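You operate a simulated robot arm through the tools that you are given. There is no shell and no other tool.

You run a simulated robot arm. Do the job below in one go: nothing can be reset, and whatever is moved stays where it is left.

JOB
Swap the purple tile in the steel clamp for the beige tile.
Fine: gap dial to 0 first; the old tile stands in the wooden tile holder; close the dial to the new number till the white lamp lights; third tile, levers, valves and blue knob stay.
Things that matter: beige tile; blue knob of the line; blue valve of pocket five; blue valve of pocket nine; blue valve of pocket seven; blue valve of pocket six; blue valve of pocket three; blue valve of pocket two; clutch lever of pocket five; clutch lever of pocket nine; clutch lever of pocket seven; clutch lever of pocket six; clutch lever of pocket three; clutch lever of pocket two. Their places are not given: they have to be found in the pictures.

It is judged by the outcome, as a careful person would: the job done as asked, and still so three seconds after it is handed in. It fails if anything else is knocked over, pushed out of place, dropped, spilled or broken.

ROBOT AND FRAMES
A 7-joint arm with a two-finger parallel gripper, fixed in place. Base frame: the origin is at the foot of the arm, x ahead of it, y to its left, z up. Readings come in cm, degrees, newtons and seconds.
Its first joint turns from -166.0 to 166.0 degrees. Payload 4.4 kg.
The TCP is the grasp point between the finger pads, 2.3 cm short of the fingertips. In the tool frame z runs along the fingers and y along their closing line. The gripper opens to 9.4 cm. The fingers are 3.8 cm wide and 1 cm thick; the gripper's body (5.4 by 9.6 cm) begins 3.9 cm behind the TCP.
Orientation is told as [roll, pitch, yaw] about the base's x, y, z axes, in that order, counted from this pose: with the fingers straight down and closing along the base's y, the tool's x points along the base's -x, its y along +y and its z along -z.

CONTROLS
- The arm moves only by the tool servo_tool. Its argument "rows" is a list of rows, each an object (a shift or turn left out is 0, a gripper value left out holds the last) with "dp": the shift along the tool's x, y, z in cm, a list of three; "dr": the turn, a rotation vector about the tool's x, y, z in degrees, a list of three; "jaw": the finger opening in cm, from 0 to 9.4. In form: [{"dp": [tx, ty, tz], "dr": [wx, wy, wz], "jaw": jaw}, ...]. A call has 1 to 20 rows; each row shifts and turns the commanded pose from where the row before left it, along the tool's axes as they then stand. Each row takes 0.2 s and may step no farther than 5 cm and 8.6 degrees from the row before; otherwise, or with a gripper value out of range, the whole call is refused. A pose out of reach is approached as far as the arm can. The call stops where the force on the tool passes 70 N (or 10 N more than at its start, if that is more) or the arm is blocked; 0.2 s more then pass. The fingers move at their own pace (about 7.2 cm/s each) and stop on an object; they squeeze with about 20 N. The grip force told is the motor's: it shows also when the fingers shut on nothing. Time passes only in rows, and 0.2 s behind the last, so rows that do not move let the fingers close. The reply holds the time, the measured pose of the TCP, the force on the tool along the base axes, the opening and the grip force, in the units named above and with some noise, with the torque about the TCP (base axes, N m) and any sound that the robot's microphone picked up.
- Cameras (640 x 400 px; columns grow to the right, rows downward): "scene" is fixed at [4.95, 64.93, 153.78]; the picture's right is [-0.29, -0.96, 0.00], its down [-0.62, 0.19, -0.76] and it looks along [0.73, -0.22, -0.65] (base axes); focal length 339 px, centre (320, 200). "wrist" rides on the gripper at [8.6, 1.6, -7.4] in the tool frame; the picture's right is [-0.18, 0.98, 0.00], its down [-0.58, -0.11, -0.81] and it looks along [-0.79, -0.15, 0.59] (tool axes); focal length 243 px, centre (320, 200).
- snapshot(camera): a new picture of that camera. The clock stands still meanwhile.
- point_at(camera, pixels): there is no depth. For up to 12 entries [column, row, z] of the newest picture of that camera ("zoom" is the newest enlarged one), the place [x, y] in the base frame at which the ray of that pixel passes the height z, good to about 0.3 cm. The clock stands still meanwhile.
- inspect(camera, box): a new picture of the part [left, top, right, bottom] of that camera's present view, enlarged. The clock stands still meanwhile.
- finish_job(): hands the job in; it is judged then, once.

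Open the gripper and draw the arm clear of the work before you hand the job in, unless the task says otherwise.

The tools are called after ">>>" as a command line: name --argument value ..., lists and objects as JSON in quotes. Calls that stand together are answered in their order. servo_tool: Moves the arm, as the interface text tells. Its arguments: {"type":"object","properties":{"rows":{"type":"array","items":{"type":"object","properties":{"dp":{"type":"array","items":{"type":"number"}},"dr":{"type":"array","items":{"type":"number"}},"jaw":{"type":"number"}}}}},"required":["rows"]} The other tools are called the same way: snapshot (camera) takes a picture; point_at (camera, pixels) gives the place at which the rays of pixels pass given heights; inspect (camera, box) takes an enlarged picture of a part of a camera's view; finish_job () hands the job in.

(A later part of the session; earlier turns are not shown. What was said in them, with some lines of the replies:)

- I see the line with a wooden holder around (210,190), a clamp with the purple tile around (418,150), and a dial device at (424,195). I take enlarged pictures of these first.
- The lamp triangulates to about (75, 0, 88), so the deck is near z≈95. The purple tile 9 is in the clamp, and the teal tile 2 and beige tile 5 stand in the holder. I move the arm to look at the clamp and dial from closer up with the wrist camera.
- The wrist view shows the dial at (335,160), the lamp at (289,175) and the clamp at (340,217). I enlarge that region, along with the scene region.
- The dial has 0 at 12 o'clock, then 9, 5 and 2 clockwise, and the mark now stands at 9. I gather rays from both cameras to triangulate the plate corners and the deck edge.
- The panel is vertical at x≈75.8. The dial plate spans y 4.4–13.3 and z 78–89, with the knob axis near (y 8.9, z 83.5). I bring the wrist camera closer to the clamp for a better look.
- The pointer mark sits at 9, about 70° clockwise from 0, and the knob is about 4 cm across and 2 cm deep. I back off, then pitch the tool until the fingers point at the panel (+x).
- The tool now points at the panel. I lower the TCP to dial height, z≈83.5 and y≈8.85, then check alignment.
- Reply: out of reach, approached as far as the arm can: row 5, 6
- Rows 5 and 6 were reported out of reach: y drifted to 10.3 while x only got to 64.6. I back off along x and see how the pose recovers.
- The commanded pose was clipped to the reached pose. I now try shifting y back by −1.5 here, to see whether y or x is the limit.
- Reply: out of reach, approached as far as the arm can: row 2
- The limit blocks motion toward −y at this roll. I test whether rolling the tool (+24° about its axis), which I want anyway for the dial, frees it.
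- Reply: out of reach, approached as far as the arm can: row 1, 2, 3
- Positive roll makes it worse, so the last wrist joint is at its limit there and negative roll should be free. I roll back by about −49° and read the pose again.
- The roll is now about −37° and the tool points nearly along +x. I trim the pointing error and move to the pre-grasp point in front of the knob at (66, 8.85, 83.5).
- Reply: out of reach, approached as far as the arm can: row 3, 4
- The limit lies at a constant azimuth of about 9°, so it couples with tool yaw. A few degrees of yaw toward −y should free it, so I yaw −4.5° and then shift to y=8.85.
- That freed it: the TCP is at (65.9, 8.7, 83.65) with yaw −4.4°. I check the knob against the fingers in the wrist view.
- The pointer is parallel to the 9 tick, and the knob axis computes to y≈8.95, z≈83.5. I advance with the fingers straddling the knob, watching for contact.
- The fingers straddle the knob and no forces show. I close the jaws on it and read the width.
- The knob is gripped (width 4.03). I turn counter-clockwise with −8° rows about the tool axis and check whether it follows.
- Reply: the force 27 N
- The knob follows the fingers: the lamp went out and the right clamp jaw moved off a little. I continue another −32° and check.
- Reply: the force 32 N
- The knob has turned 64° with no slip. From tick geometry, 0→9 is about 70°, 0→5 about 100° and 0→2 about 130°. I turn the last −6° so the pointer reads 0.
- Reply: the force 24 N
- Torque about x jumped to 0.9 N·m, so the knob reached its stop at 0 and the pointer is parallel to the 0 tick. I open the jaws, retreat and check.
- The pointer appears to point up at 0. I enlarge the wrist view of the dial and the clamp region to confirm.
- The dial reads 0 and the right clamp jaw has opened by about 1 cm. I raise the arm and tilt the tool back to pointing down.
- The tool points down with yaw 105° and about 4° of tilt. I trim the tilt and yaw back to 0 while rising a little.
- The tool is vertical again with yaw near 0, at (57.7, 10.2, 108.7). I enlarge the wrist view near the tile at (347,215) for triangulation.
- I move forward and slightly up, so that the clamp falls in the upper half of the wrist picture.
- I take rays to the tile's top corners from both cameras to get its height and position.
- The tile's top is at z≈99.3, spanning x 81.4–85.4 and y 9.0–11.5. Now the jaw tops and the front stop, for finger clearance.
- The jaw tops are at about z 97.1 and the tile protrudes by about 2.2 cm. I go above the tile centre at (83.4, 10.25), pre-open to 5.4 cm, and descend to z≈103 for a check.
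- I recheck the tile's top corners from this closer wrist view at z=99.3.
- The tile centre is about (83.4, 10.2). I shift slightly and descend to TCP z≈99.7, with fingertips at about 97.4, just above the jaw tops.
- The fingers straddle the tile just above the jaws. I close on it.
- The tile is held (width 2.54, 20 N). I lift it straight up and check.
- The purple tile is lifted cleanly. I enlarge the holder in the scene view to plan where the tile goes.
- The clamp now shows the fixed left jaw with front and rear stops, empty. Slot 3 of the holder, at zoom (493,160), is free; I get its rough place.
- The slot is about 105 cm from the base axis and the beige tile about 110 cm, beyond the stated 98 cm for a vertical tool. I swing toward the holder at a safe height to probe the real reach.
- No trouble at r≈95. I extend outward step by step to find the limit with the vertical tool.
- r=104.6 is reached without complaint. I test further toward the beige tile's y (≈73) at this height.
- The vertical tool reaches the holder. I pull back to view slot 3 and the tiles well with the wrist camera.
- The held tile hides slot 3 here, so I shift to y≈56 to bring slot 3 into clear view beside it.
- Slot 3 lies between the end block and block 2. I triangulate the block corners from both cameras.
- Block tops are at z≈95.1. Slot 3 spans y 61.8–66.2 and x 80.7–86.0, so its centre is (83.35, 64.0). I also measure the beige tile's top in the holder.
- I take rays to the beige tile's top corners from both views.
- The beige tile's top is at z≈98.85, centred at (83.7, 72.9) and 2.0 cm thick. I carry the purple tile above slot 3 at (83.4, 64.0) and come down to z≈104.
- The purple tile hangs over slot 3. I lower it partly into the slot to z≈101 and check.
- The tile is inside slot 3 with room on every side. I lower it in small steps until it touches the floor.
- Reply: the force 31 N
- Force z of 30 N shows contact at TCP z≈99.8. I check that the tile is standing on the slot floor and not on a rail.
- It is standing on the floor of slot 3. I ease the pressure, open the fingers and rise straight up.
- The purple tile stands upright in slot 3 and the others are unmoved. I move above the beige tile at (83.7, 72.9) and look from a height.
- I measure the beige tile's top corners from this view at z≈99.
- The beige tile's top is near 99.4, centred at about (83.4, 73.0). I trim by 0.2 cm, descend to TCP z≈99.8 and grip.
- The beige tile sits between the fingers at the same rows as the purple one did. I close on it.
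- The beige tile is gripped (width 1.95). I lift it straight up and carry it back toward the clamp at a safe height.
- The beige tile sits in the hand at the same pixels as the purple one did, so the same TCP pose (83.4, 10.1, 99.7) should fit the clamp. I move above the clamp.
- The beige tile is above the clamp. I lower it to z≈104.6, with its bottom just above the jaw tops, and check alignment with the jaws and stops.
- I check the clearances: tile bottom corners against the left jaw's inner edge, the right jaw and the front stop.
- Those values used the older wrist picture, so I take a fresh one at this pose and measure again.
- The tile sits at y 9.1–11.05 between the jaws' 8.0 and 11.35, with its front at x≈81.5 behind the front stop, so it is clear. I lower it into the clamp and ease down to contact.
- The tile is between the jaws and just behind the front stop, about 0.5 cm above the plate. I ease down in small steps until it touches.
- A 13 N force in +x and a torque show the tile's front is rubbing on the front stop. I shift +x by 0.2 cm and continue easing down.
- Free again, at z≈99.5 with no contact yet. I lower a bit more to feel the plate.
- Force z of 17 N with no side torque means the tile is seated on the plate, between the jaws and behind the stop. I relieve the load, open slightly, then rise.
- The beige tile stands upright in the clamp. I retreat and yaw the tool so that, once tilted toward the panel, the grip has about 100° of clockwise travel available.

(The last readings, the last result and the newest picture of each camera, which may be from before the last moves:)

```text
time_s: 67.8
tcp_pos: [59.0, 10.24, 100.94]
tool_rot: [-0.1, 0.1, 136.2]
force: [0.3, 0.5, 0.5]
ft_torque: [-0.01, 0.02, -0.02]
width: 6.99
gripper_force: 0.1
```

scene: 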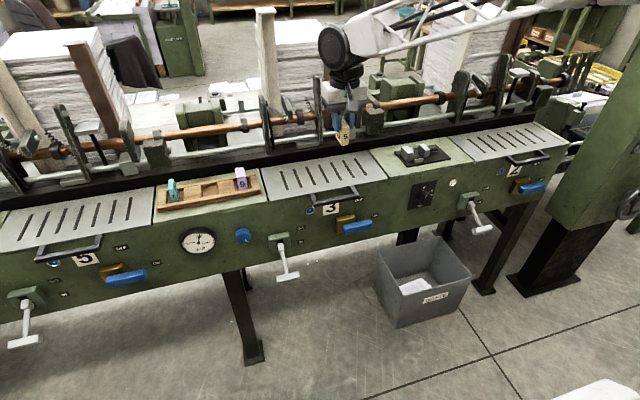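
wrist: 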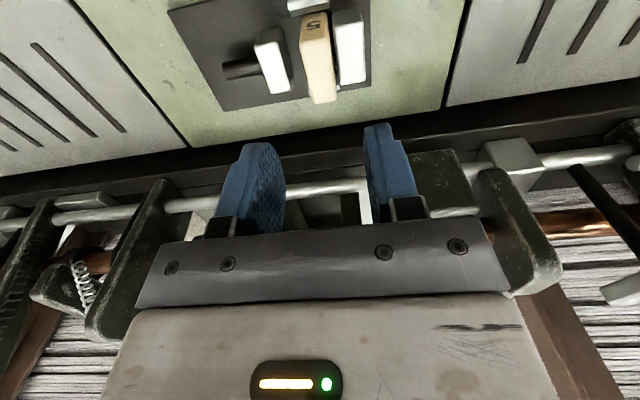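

Yaw is 136°. I now tilt the tool toward the panel with the −4.5° heading included.

>>> servo_tool --rows '[{"dr": [5.19, 6.35, 0]}, {"dr": [5.19, 6.35, 0]}, {"dr": [5.19, 6.35, 0]}, {"dr": [5.19, 6.35, 0]}, {"dr": [5.19, 6.35, 0]}, {"dr": [5.19, 6.35, 0]}, {"dr": [5.19, 6.35, 0]}, {"dr": [5.19, 6.35, 0]}, {"dr": [5.19, 6.35, 0]}, {"dr": [5.19, 6.35, 0]}, {"dr": [5.06, 6.19, 0]}, {"dp": [0, 0, 0]}]'

>>> snapshot --camera "scene"

>>> snapshot --camera "wrist"

```text
time_s: 70.4
tcp_pos: [59.0, 10.29, 100.93]
tool_rot: [-90.3, 50.7, 85.0]
force: [0.8, 0.0, -0.2]
ft_torque: [-0.03, -0.01, 0.05]
width: 7.02
gripper_force: 0.1
```

```text
taken
```

scene: 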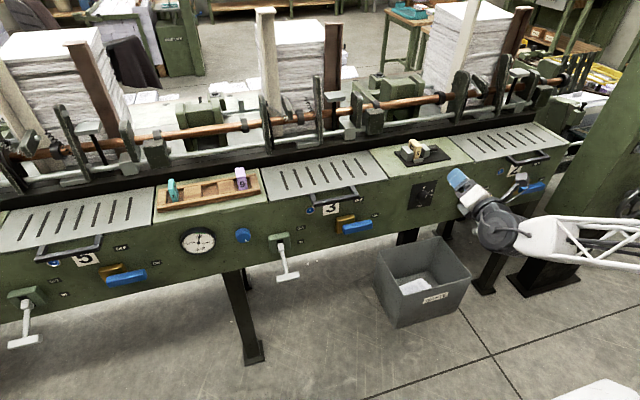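

```text
taken
```

wrist: 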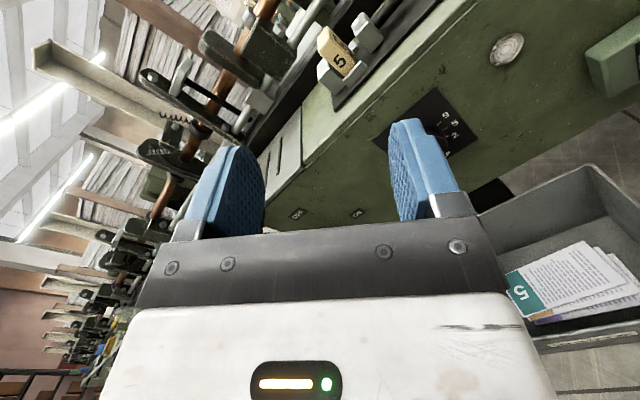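

The pose is good, with the tool heading −4.8°. I move down to the pre-grasp point in front of the dial.

>>> servo_tool --rows '[{"dp": [-3.365, 2.78, 0]}, {"dp": [-3.365, 2.78, 0]}, {"dp": [-3.365, 2.78, 0]}, {"dp": [-3.365, 2.78, 0]}, {"dp": [0, 0, 3.5]}, {"dp": [0, 0, 3.48]}, {"dp": [0, 0, 0]}]'

>>> snapshot --camera "wrist"

>>> inspect --camera "scene" --box '[390, 160, 490, 240]'

```text
time_s: 72.0
tcp_pos: [65.96, 9.61, 83.63]
tool_rot: [-90.1, 50.7, 85.1]
force: [-0.1, 1.0, -1.1]
ft_torque: [0.01, 0.01, 0.01]
width: 6.98
gripper_force: 0.2
```

```text
taken
```

wrist: 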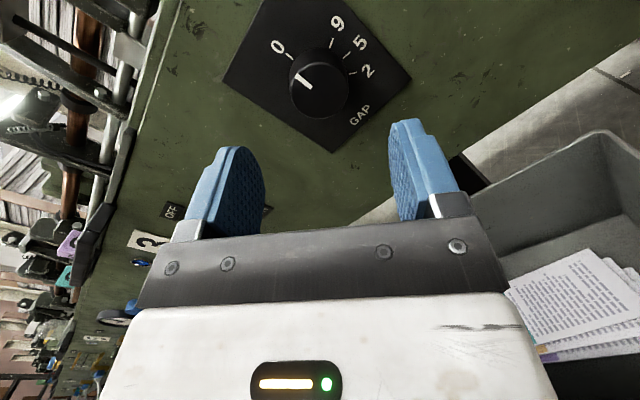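

```text
5.00 times, centred on (440, 200) of scene
```

zoom: 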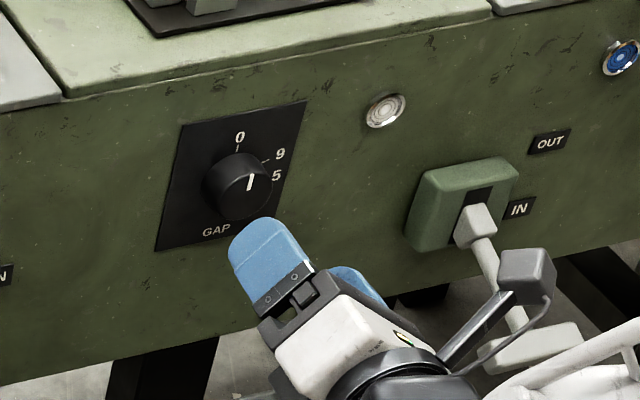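

I check the knob centre against the tool axis in an enlarged view before advancing.

>>> inspect --camera "wrist" --box '[220, 0, 420, 150]'

```text
2.67 times, centred on (320, 75) of wrist
```

zoom: 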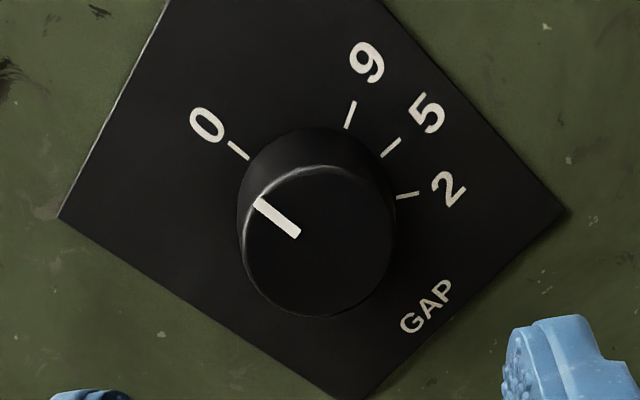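

The knob centre lies within 0.2 cm of the tool axis and is centred between the fingers. I advance to straddle it and grip.

>>> servo_tool --rows '[{"dp": [0.1, 0, 2.3]}, {"dp": [0, 0, 2.3]}, {"dp": [0, 0, 2.15]}, {"dp": [0, 0, 0]}]'

>>> servo_tool --rows '[{"jaw": 3}, {"jaw": 3}, {"jaw": 3}, {"jaw": 3}]'

>>> inspect --camera "wrist" --box '[200, 50, 440, 200]'

>>> inspect --camera "scene" --box '[390, 130, 490, 240]'

```text
time_s: 73.0
tcp_pos: [72.74, 9.02, 83.47]
tool_rot: [-90.2, 50.8, 85.1]
force: [0.0, -0.1, 0.7]
ft_torque: [0.0, -0.01, 0.03]
width: 6.99
gripper_force: 0.0
```

```text
time_s: 74.0
tcp_pos: [72.74, 9.09, 83.62]
tool_rot: [-90.3, 50.7, 85.1]
force: [-10.1, 30.0, 17.7]
ft_torque: [0.03, -0.52, 0.85]
width: 4.06
gripper_force: 44.7
```

```text
2.67 times, centred on (320, 125) of wrist
```

zoom: 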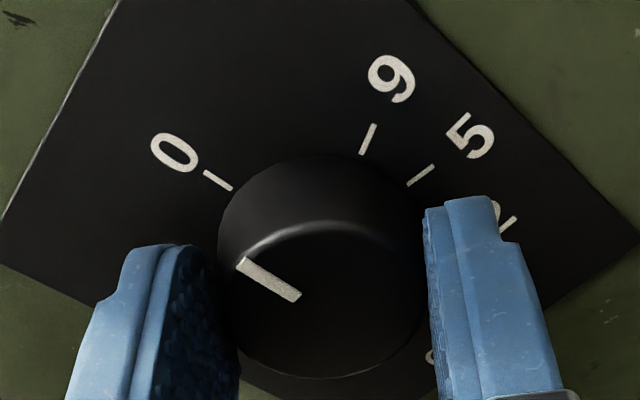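

```text
3.64 times, centred on (440, 185) of scene
```

zoom: 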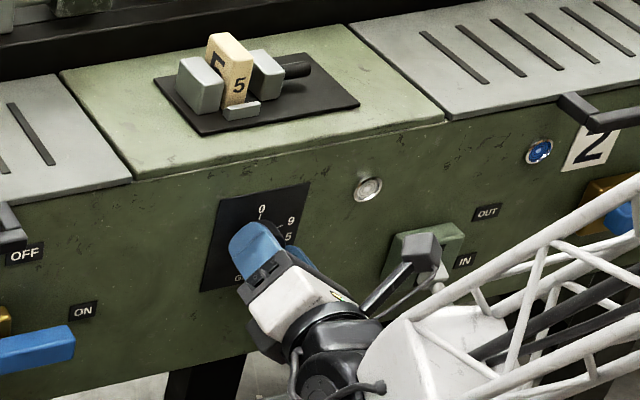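

The knob is gripped, but a 35 N side force along the closing line shows the hand is slightly off-centre. I shift −0.15 cm along tool y to relieve it.

>>> servo_tool --rows '[{"dp": [0, -0.1, 0]}, {"dp": [0, -0.05, 0]}, {"dp": [0, 0, 0]}]'

```text
time_s: 74.8
tcp_pos: [72.74, 9.1, 83.73]
tool_rot: [-90.3, 50.8, 85.0]
force: [21.5, 25.1, 8.0]
ft_torque: [0.0, -0.06, 0.4]
width: 4.0
gripper_force: 45.0
```

The load eased a little. I start turning clockwise (+8° rows) and check that the knob follows and the forces stay moderate.

>>> servo_tool --rows '[{"dp": [0, -0.08, 0]}, {"dr": [0, 0, 8]}, {"dr": [0, 0, 8]}, {"dr": [0, 0, 8]}, {"dp": [0, 0, 0]}]'

>>> inspect --camera "wrist" --box '[200, 50, 440, 200]'

```text
time_s: 76.0
tcp_pos: [72.78, 9.11, 83.56]
tool_rot: [-90.1, 26.6, 85.1]
force: [-17.6, -20.5, 9.6]
ft_torque: [-0.05, -0.52, -0.74]
width: 3.98
gripper_force: 45.4
```

```text
2.67 times, centred on (320, 125) of wrist
```

zoom: 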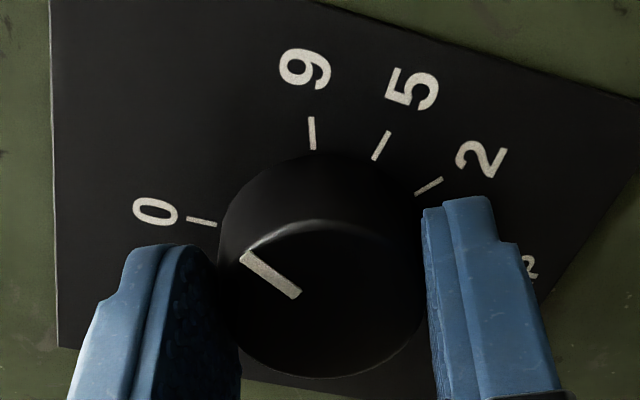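

The knob follows, now about 24° off 0. I continue clockwise +40°.

>>> servo_tool --rows '[{"dr": [0, 0, 8]}, {"dr": [0, 0, 8]}, {"dr": [0, 0, 8]}, {"dr": [0, 0, 8]}, {"dr": [0, 0, 8]}, {"dp": [0, 0, 0]}]'

>>> inspect --camera "wrist" --box '[200, 50, 440, 200]'

>>> inspect --camera "scene" --box '[390, 130, 470, 200]'

```text
time_s: 77.4
tcp_pos: [72.62, 9.13, 83.31]
tool_rot: [-89.9, -13.2, 85.2]
force: [-8.7, -10.9, -42.1]
ft_torque: [0.07, 0.99, -0.52]
width: 4.01
gripper_force: 45.3
```

```text
2.67 times, centred on (320, 125) of wrist
```

zoom: 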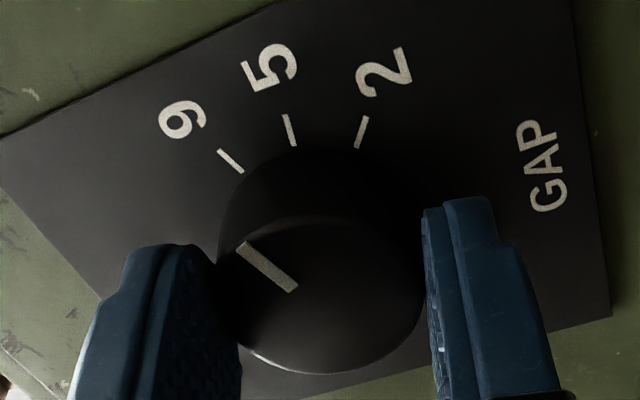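

```text
5.71 times, centred on (430, 165) of scene
```

zoom: 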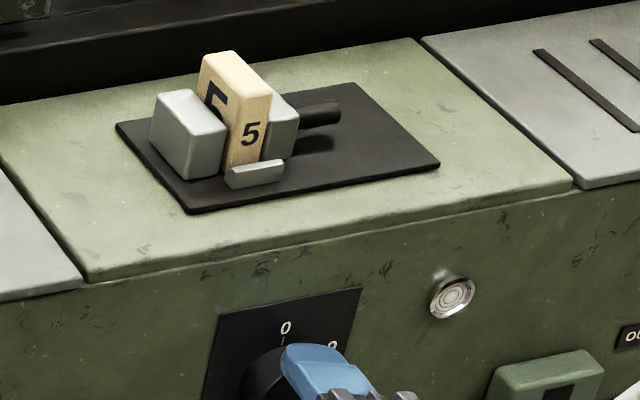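

The pointer is about at 9 now and the right jaw is closing in. A 42 N load along +tool y calls for a small recentring, and then I continue +16°.

>>> servo_tool --rows '[{"dp": [0, 0.1, 0]}, {"dp": [0, 0.05, 0]}, {"dr": [0, 0, 8]}, {"dr": [0, 0, 8]}, {"dp": [0, 0, 0]}]'

>>> inspect --camera "wrist" --box '[200, 50, 440, 200]'

>>> inspect --camera "scene" --box '[390, 130, 470, 200]'

```text
time_s: 78.6
tcp_pos: [72.66, 9.16, 83.43]
tool_rot: [-90.0, -29.3, 85.4]
force: [-19.6, -8.5, -42.3]
ft_torque: [0.06, 1.13, 0.17]
width: 3.99
gripper_force: 45.2
```

```text
2.67 times, centred on (320, 125) of wrist
```

zoom: 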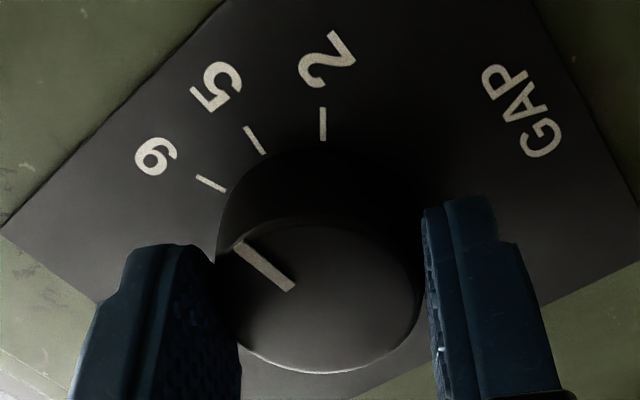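

```text
5.71 times, centred on (430, 165) of scene
```

zoom: 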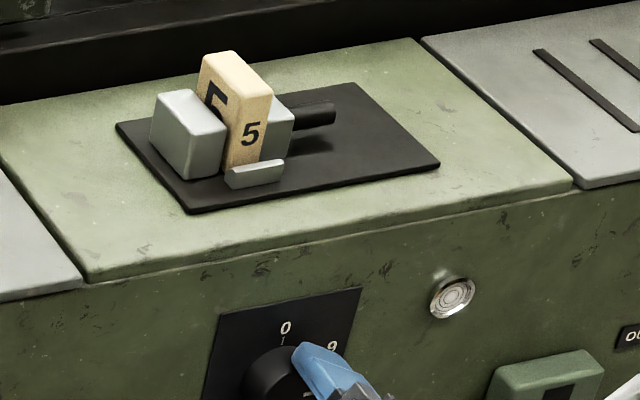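

About 80° now, between 9 and 5, and the gap on the right is nearly closed. I relieve the side load a bit more and continue in small steps.

>>> servo_tool --rows '[{"dp": [0, 0.15, 0]}, {"dp": [0, 0, 0]}]'

>>> servo_tool --rows '[{"dr": [0, 0, 4]}, {"dr": [0, 0, 4]}, {"dr": [0, 0, 2]}, {"dp": [0, 0, 0]}]'

>>> inspect --camera "wrist" --box '[200, 50, 440, 200]'

>>> inspect --camera "scene" --box '[390, 130, 470, 200]'

```text
time_s: 79.2
tcp_pos: [72.86, 9.29, 83.44]
tool_rot: [-90.3, -29.4, 85.2]
force: [-41.6, -11.9, -13.1]
ft_torque: [0.02, 0.4, -0.28]
width: 4.02
gripper_force: 44.9
```

```text
time_s: 80.2
tcp_pos: [72.85, 9.24, 83.51]
tool_rot: [-90.3, -39.3, 85.4]
force: [-18.2, -16.6, -5.0]
ft_torque: [0.02, 0.33, -0.76]
width: 4.01
gripper_force: 45.5
```

```text
2.67 times, centred on (320, 125) of wrist
```

zoom: 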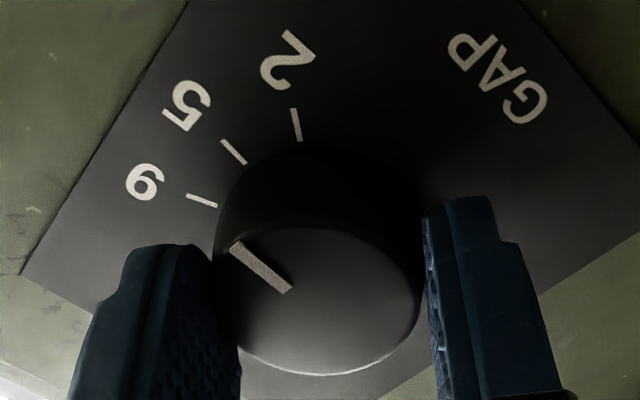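

```text
5.71 times, centred on (430, 165) of scene
```

zoom: 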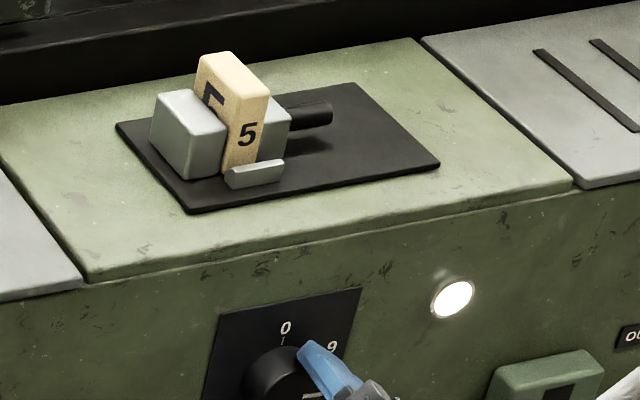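

The white lamp is lit, and the pointer measures about 95°, roughly 5° short of the 5 tick. I turn a little further so it sits on 5, watching the lamp and torque.

>>> servo_tool --rows '[{"dr": [0, 0, 1.5]}, {"dr": [0, 0, 1.5]}, {"dp": [0, 0, 0]}]'

>>> inspect --camera "wrist" --box '[200, 50, 440, 200]'

>>> inspect --camera "scene" --box '[390, 130, 470, 200]'

```text
time_s: 81.0
tcp_pos: [72.86, 9.28, 83.55]
tool_rot: [-90.4, -42.3, 85.5]
force: [-12.0, 1.4, 8.4]
ft_torque: [-0.02, 0.2, -0.24]
width: 3.99
gripper_force: 44.9
```

```text
2.67 times, centred on (320, 125) of wrist
```

zoom: 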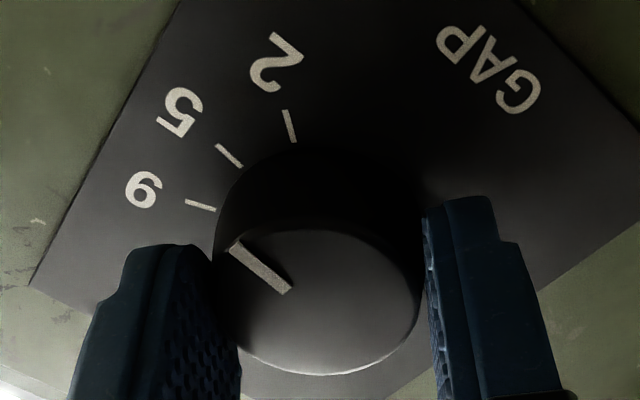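

```text
5.71 times, centred on (430, 165) of scene
```

zoom: 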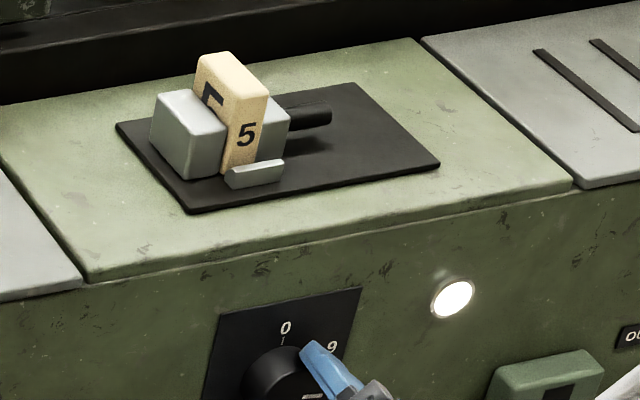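

The lamp stays lit and the torque is low. I enlarge the pointer and tick area to compare their directions precisely.

>>> inspect --camera "wrist" --box '[260, 90, 340, 170]'

>>> inspect --camera "scene" --box '[405, 180, 445, 210]'

```text
5.00 times, centred on (300, 130) of wrist
```

zoom: 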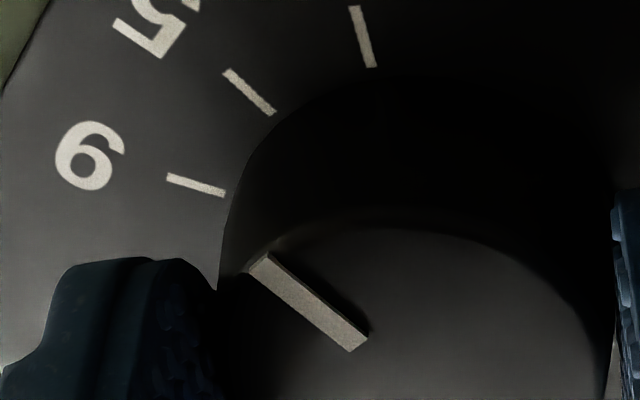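

```text
13.33 times, centred on (425, 195) of scene
```

zoom: 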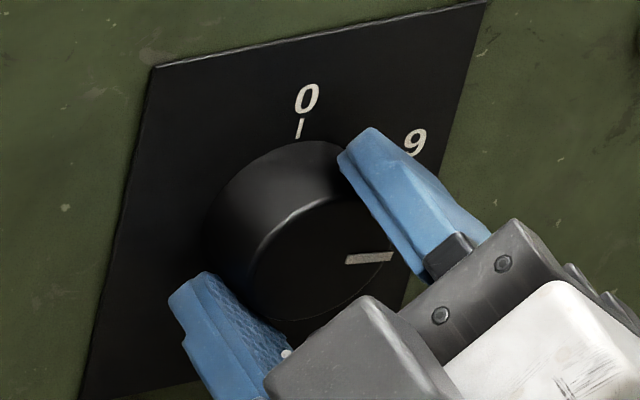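

The pointer direction is 39.6°, against 41.6° for the 5 tick and 14° for the 9 tick, so it reads about 98°. I add +2° to centre it on 5.

>>> servo_tool --rows '[{"dr": [0, 0, 1]}, {"dr": [0, 0, 1]}, {"dp": [0, 0, 0]}]'

>>> inspect --camera "wrist" --box '[260, 90, 340, 170]'

>>> inspect --camera "scene" --box '[390, 130, 470, 200]'

```text
time_s: 81.8
tcp_pos: [72.8, 9.2, 83.53]
tool_rot: [-90.3, -44.3, 85.6]
force: [11.9, 17.1, 8.7]
ft_torque: [-0.03, 0.21, 0.31]
width: 4.03
gripper_force: 45.2
```

```text
5.00 times, centred on (300, 130) of wrist
```

zoom: 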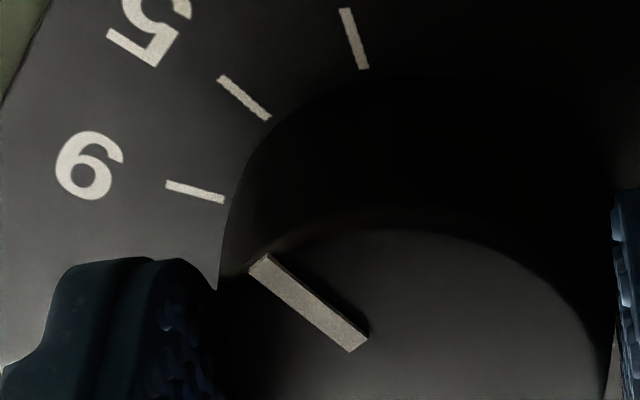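

```text
5.71 times, centred on (430, 165) of scene
```

zoom: 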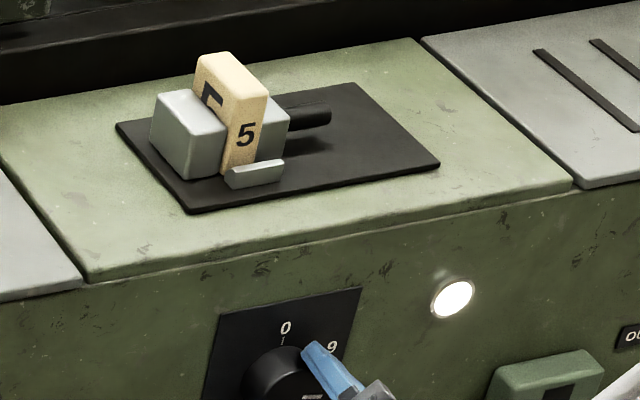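

The pointer is parallel to the 5 tick within about 2° and the lamp is lit. I open the fingers and back straight off.

>>> servo_tool --rows '[{"jaw": 5.5}, {"jaw": 7}, {"jaw": 7}, {"dp": [0, 0, -2]}, {"dp": [0, 0, -3]}, {"dp": [0, 0, -4]}, {"dp": [0, 0, -4]}, {"dp": [0, 0, 0]}]'

>>> snapshot --camera "wrist"

>>> inspect --camera "wrist" --box '[240, 0, 400, 110]'

>>> inspect --camera "scene" --box '[390, 130, 490, 220]'

```text
time_s: 83.6
tcp_pos: [59.98, 10.53, 83.47]
tool_rot: [-90.2, -44.2, 85.3]
force: [0.6, 0.1, -0.3]
ft_torque: [-0.02, -0.01, 0.03]
width: 6.98
gripper_force: 0.1
```

```text
taken
```

wrist: 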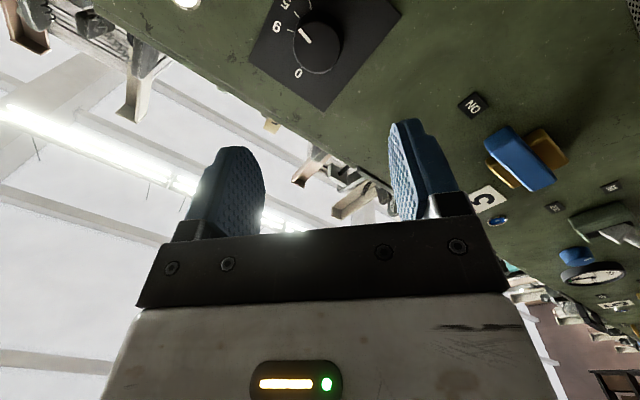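

```text
3.64 times, centred on (320, 55) of wrist
```

zoom: 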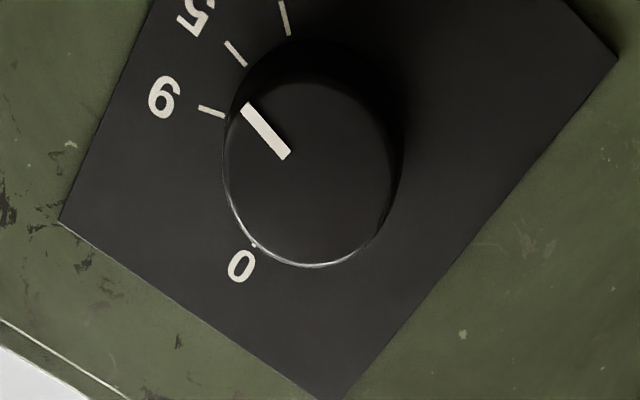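

```text
4.44 times, centred on (440, 175) of scene
```

zoom: 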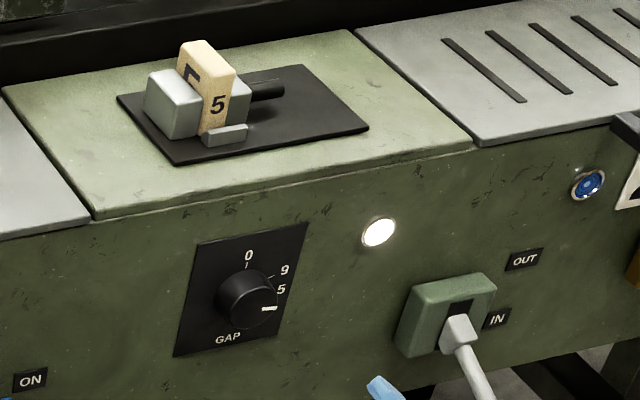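

The pointer reads 5, the lamp is lit, and the tile is clamped. I raise the arm and tilt the tool back down, away from the line.

>>> servo_tool --rows '[{"dp": [-2.79, -2.86, -1]}, {"dp": [-2.79, -2.86, -1]}, {"dp": [-2.79, -2.86, -1]}, {"dp": [-2.79, -2.86, -1]}, {"dr": [-5.85, 5.71, -0.67]}, {"dr": [-5.85, 5.71, -0.67]}, {"dr": [-5.85, 5.71, -0.67]}, {"dr": [-5.85, 5.71, -0.67]}, {"dr": [-5.85, 5.71, -0.67]}, {"dr": [-5.85, 5.71, -0.67]}, {"dr": [-5.85, 5.71, -0.67]}, {"dr": [-5.85, 5.71, -0.67]}, {"dr": [-5.85, 5.71, -0.67]}, {"dr": [-5.85, 5.71, -0.67]}, {"dr": [-5.85, 5.71, -0.67]}, {"dp": [0, 0, -4]}, {"dp": [0, 0, -4]}, {"dp": [0, 0, 0], "jaw": 9.4}]'

>>> snapshot --camera "scene"

>>> inspect --camera "scene" --box '[390, 130, 490, 220]'

>>> inspect --camera "scene" --box '[150, 150, 280, 250]'

```text
time_s: 87.4
tcp_pos: [55.93, 11.39, 107.42]
tool_rot: [-3.1, 3.6, 45.6]
force: [0.5, -0.9, 0.0]
ft_torque: [0.0, -0.02, 0.01]
width: 9.39
gripper_force: 0.1
```

```text
taken
```

scene: 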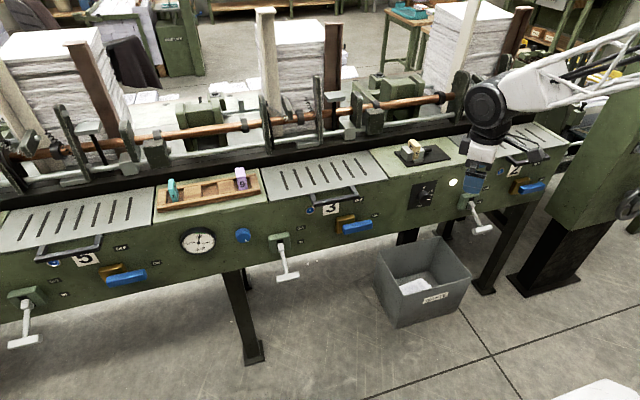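

```text
4.44 times, centred on (440, 175) of scene
```

zoom: 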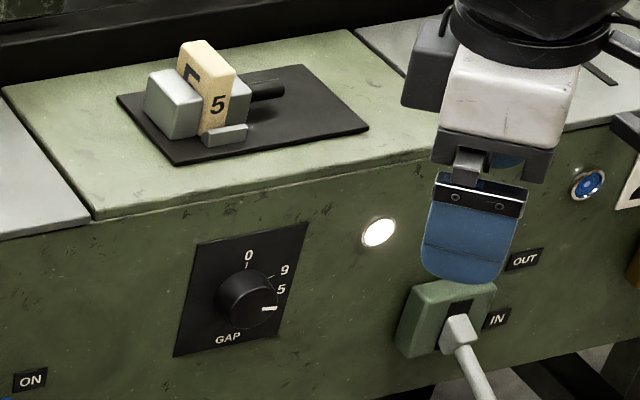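

```text
4.00 times, centred on (215, 200) of scene
```

zoom: 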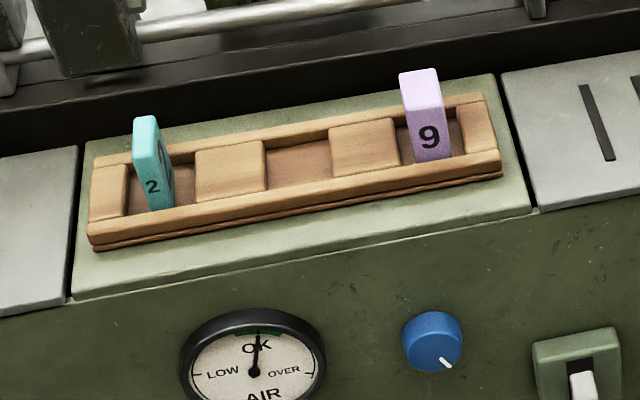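

Everything checks out: the beige tile is clamped with the lamp lit at 5, the purple tile stands in the holder, and the teal tile, levers, valves, blue knob and gauge are unchanged. I raise the arm a bit more and check the lamp once again.

>>> servo_tool --rows '[{"dp": [0, 0, -4]}, {"dp": [0, 0, -4]}, {"dp": [0, 0, 0]}, {"dp": [0, 0, 0]}, {"dp": [0, 0, 0]}, {"dp": [0, 0, 0]}]'

>>> snapshot --camera "scene"

>>> inspect --camera "scene" --box '[390, 130, 490, 240]'

```text
time_s: 88.8
tcp_pos: [55.84, 12.16, 115.29]
tool_rot: [-3.1, 3.6, 45.4]
force: [0.2, -0.1, 0.2]
ft_torque: [0.03, 0.0, -0.01]
width: 9.38
gripper_force: 0.0
```

```text
taken
```

scene: 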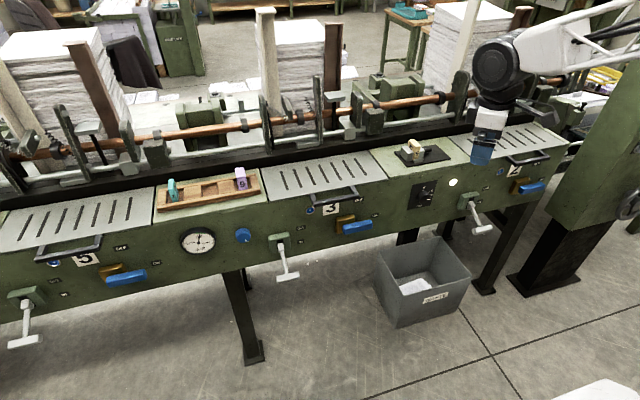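

```text
3.64 times, centred on (440, 185) of scene
```

zoom: 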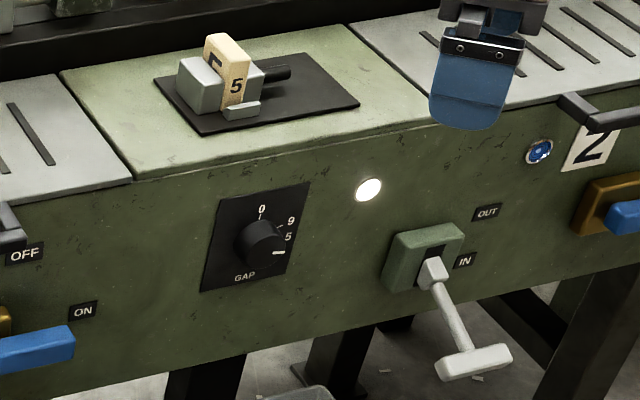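

The lamp at (453,182) stays lit with the dial on 5, the beige tile is clamped, and the purple tile stands in the holder at (241,178). The arm is clear, so I hand the job in.

>>> finish_job

```text
The job is handed in.
```

The swap is done and handed in. The beige tile is clamped with the dial on 5 and the white lamp lit. The purple tile stands in the third slot of the wooden holder.

- **Dial:** I turned it to 0 first, up to its stop, before taking the purple tile out. For the beige tile, the lamp came on about 5° before the mark. I turned on to 5, within about 2° by the pictures, and the lamp stayed lit.
- **Clamp:** The beige tile rubbed the front stop on the way in. I moved it back 0.2 cm and it then seated on the plate.
- **Left as they were:** In the final pictures the teal tile, levers, valves and blue knob are unchanged. The gauge still reads OK.

The gripper is open and the arm is clear of the line.
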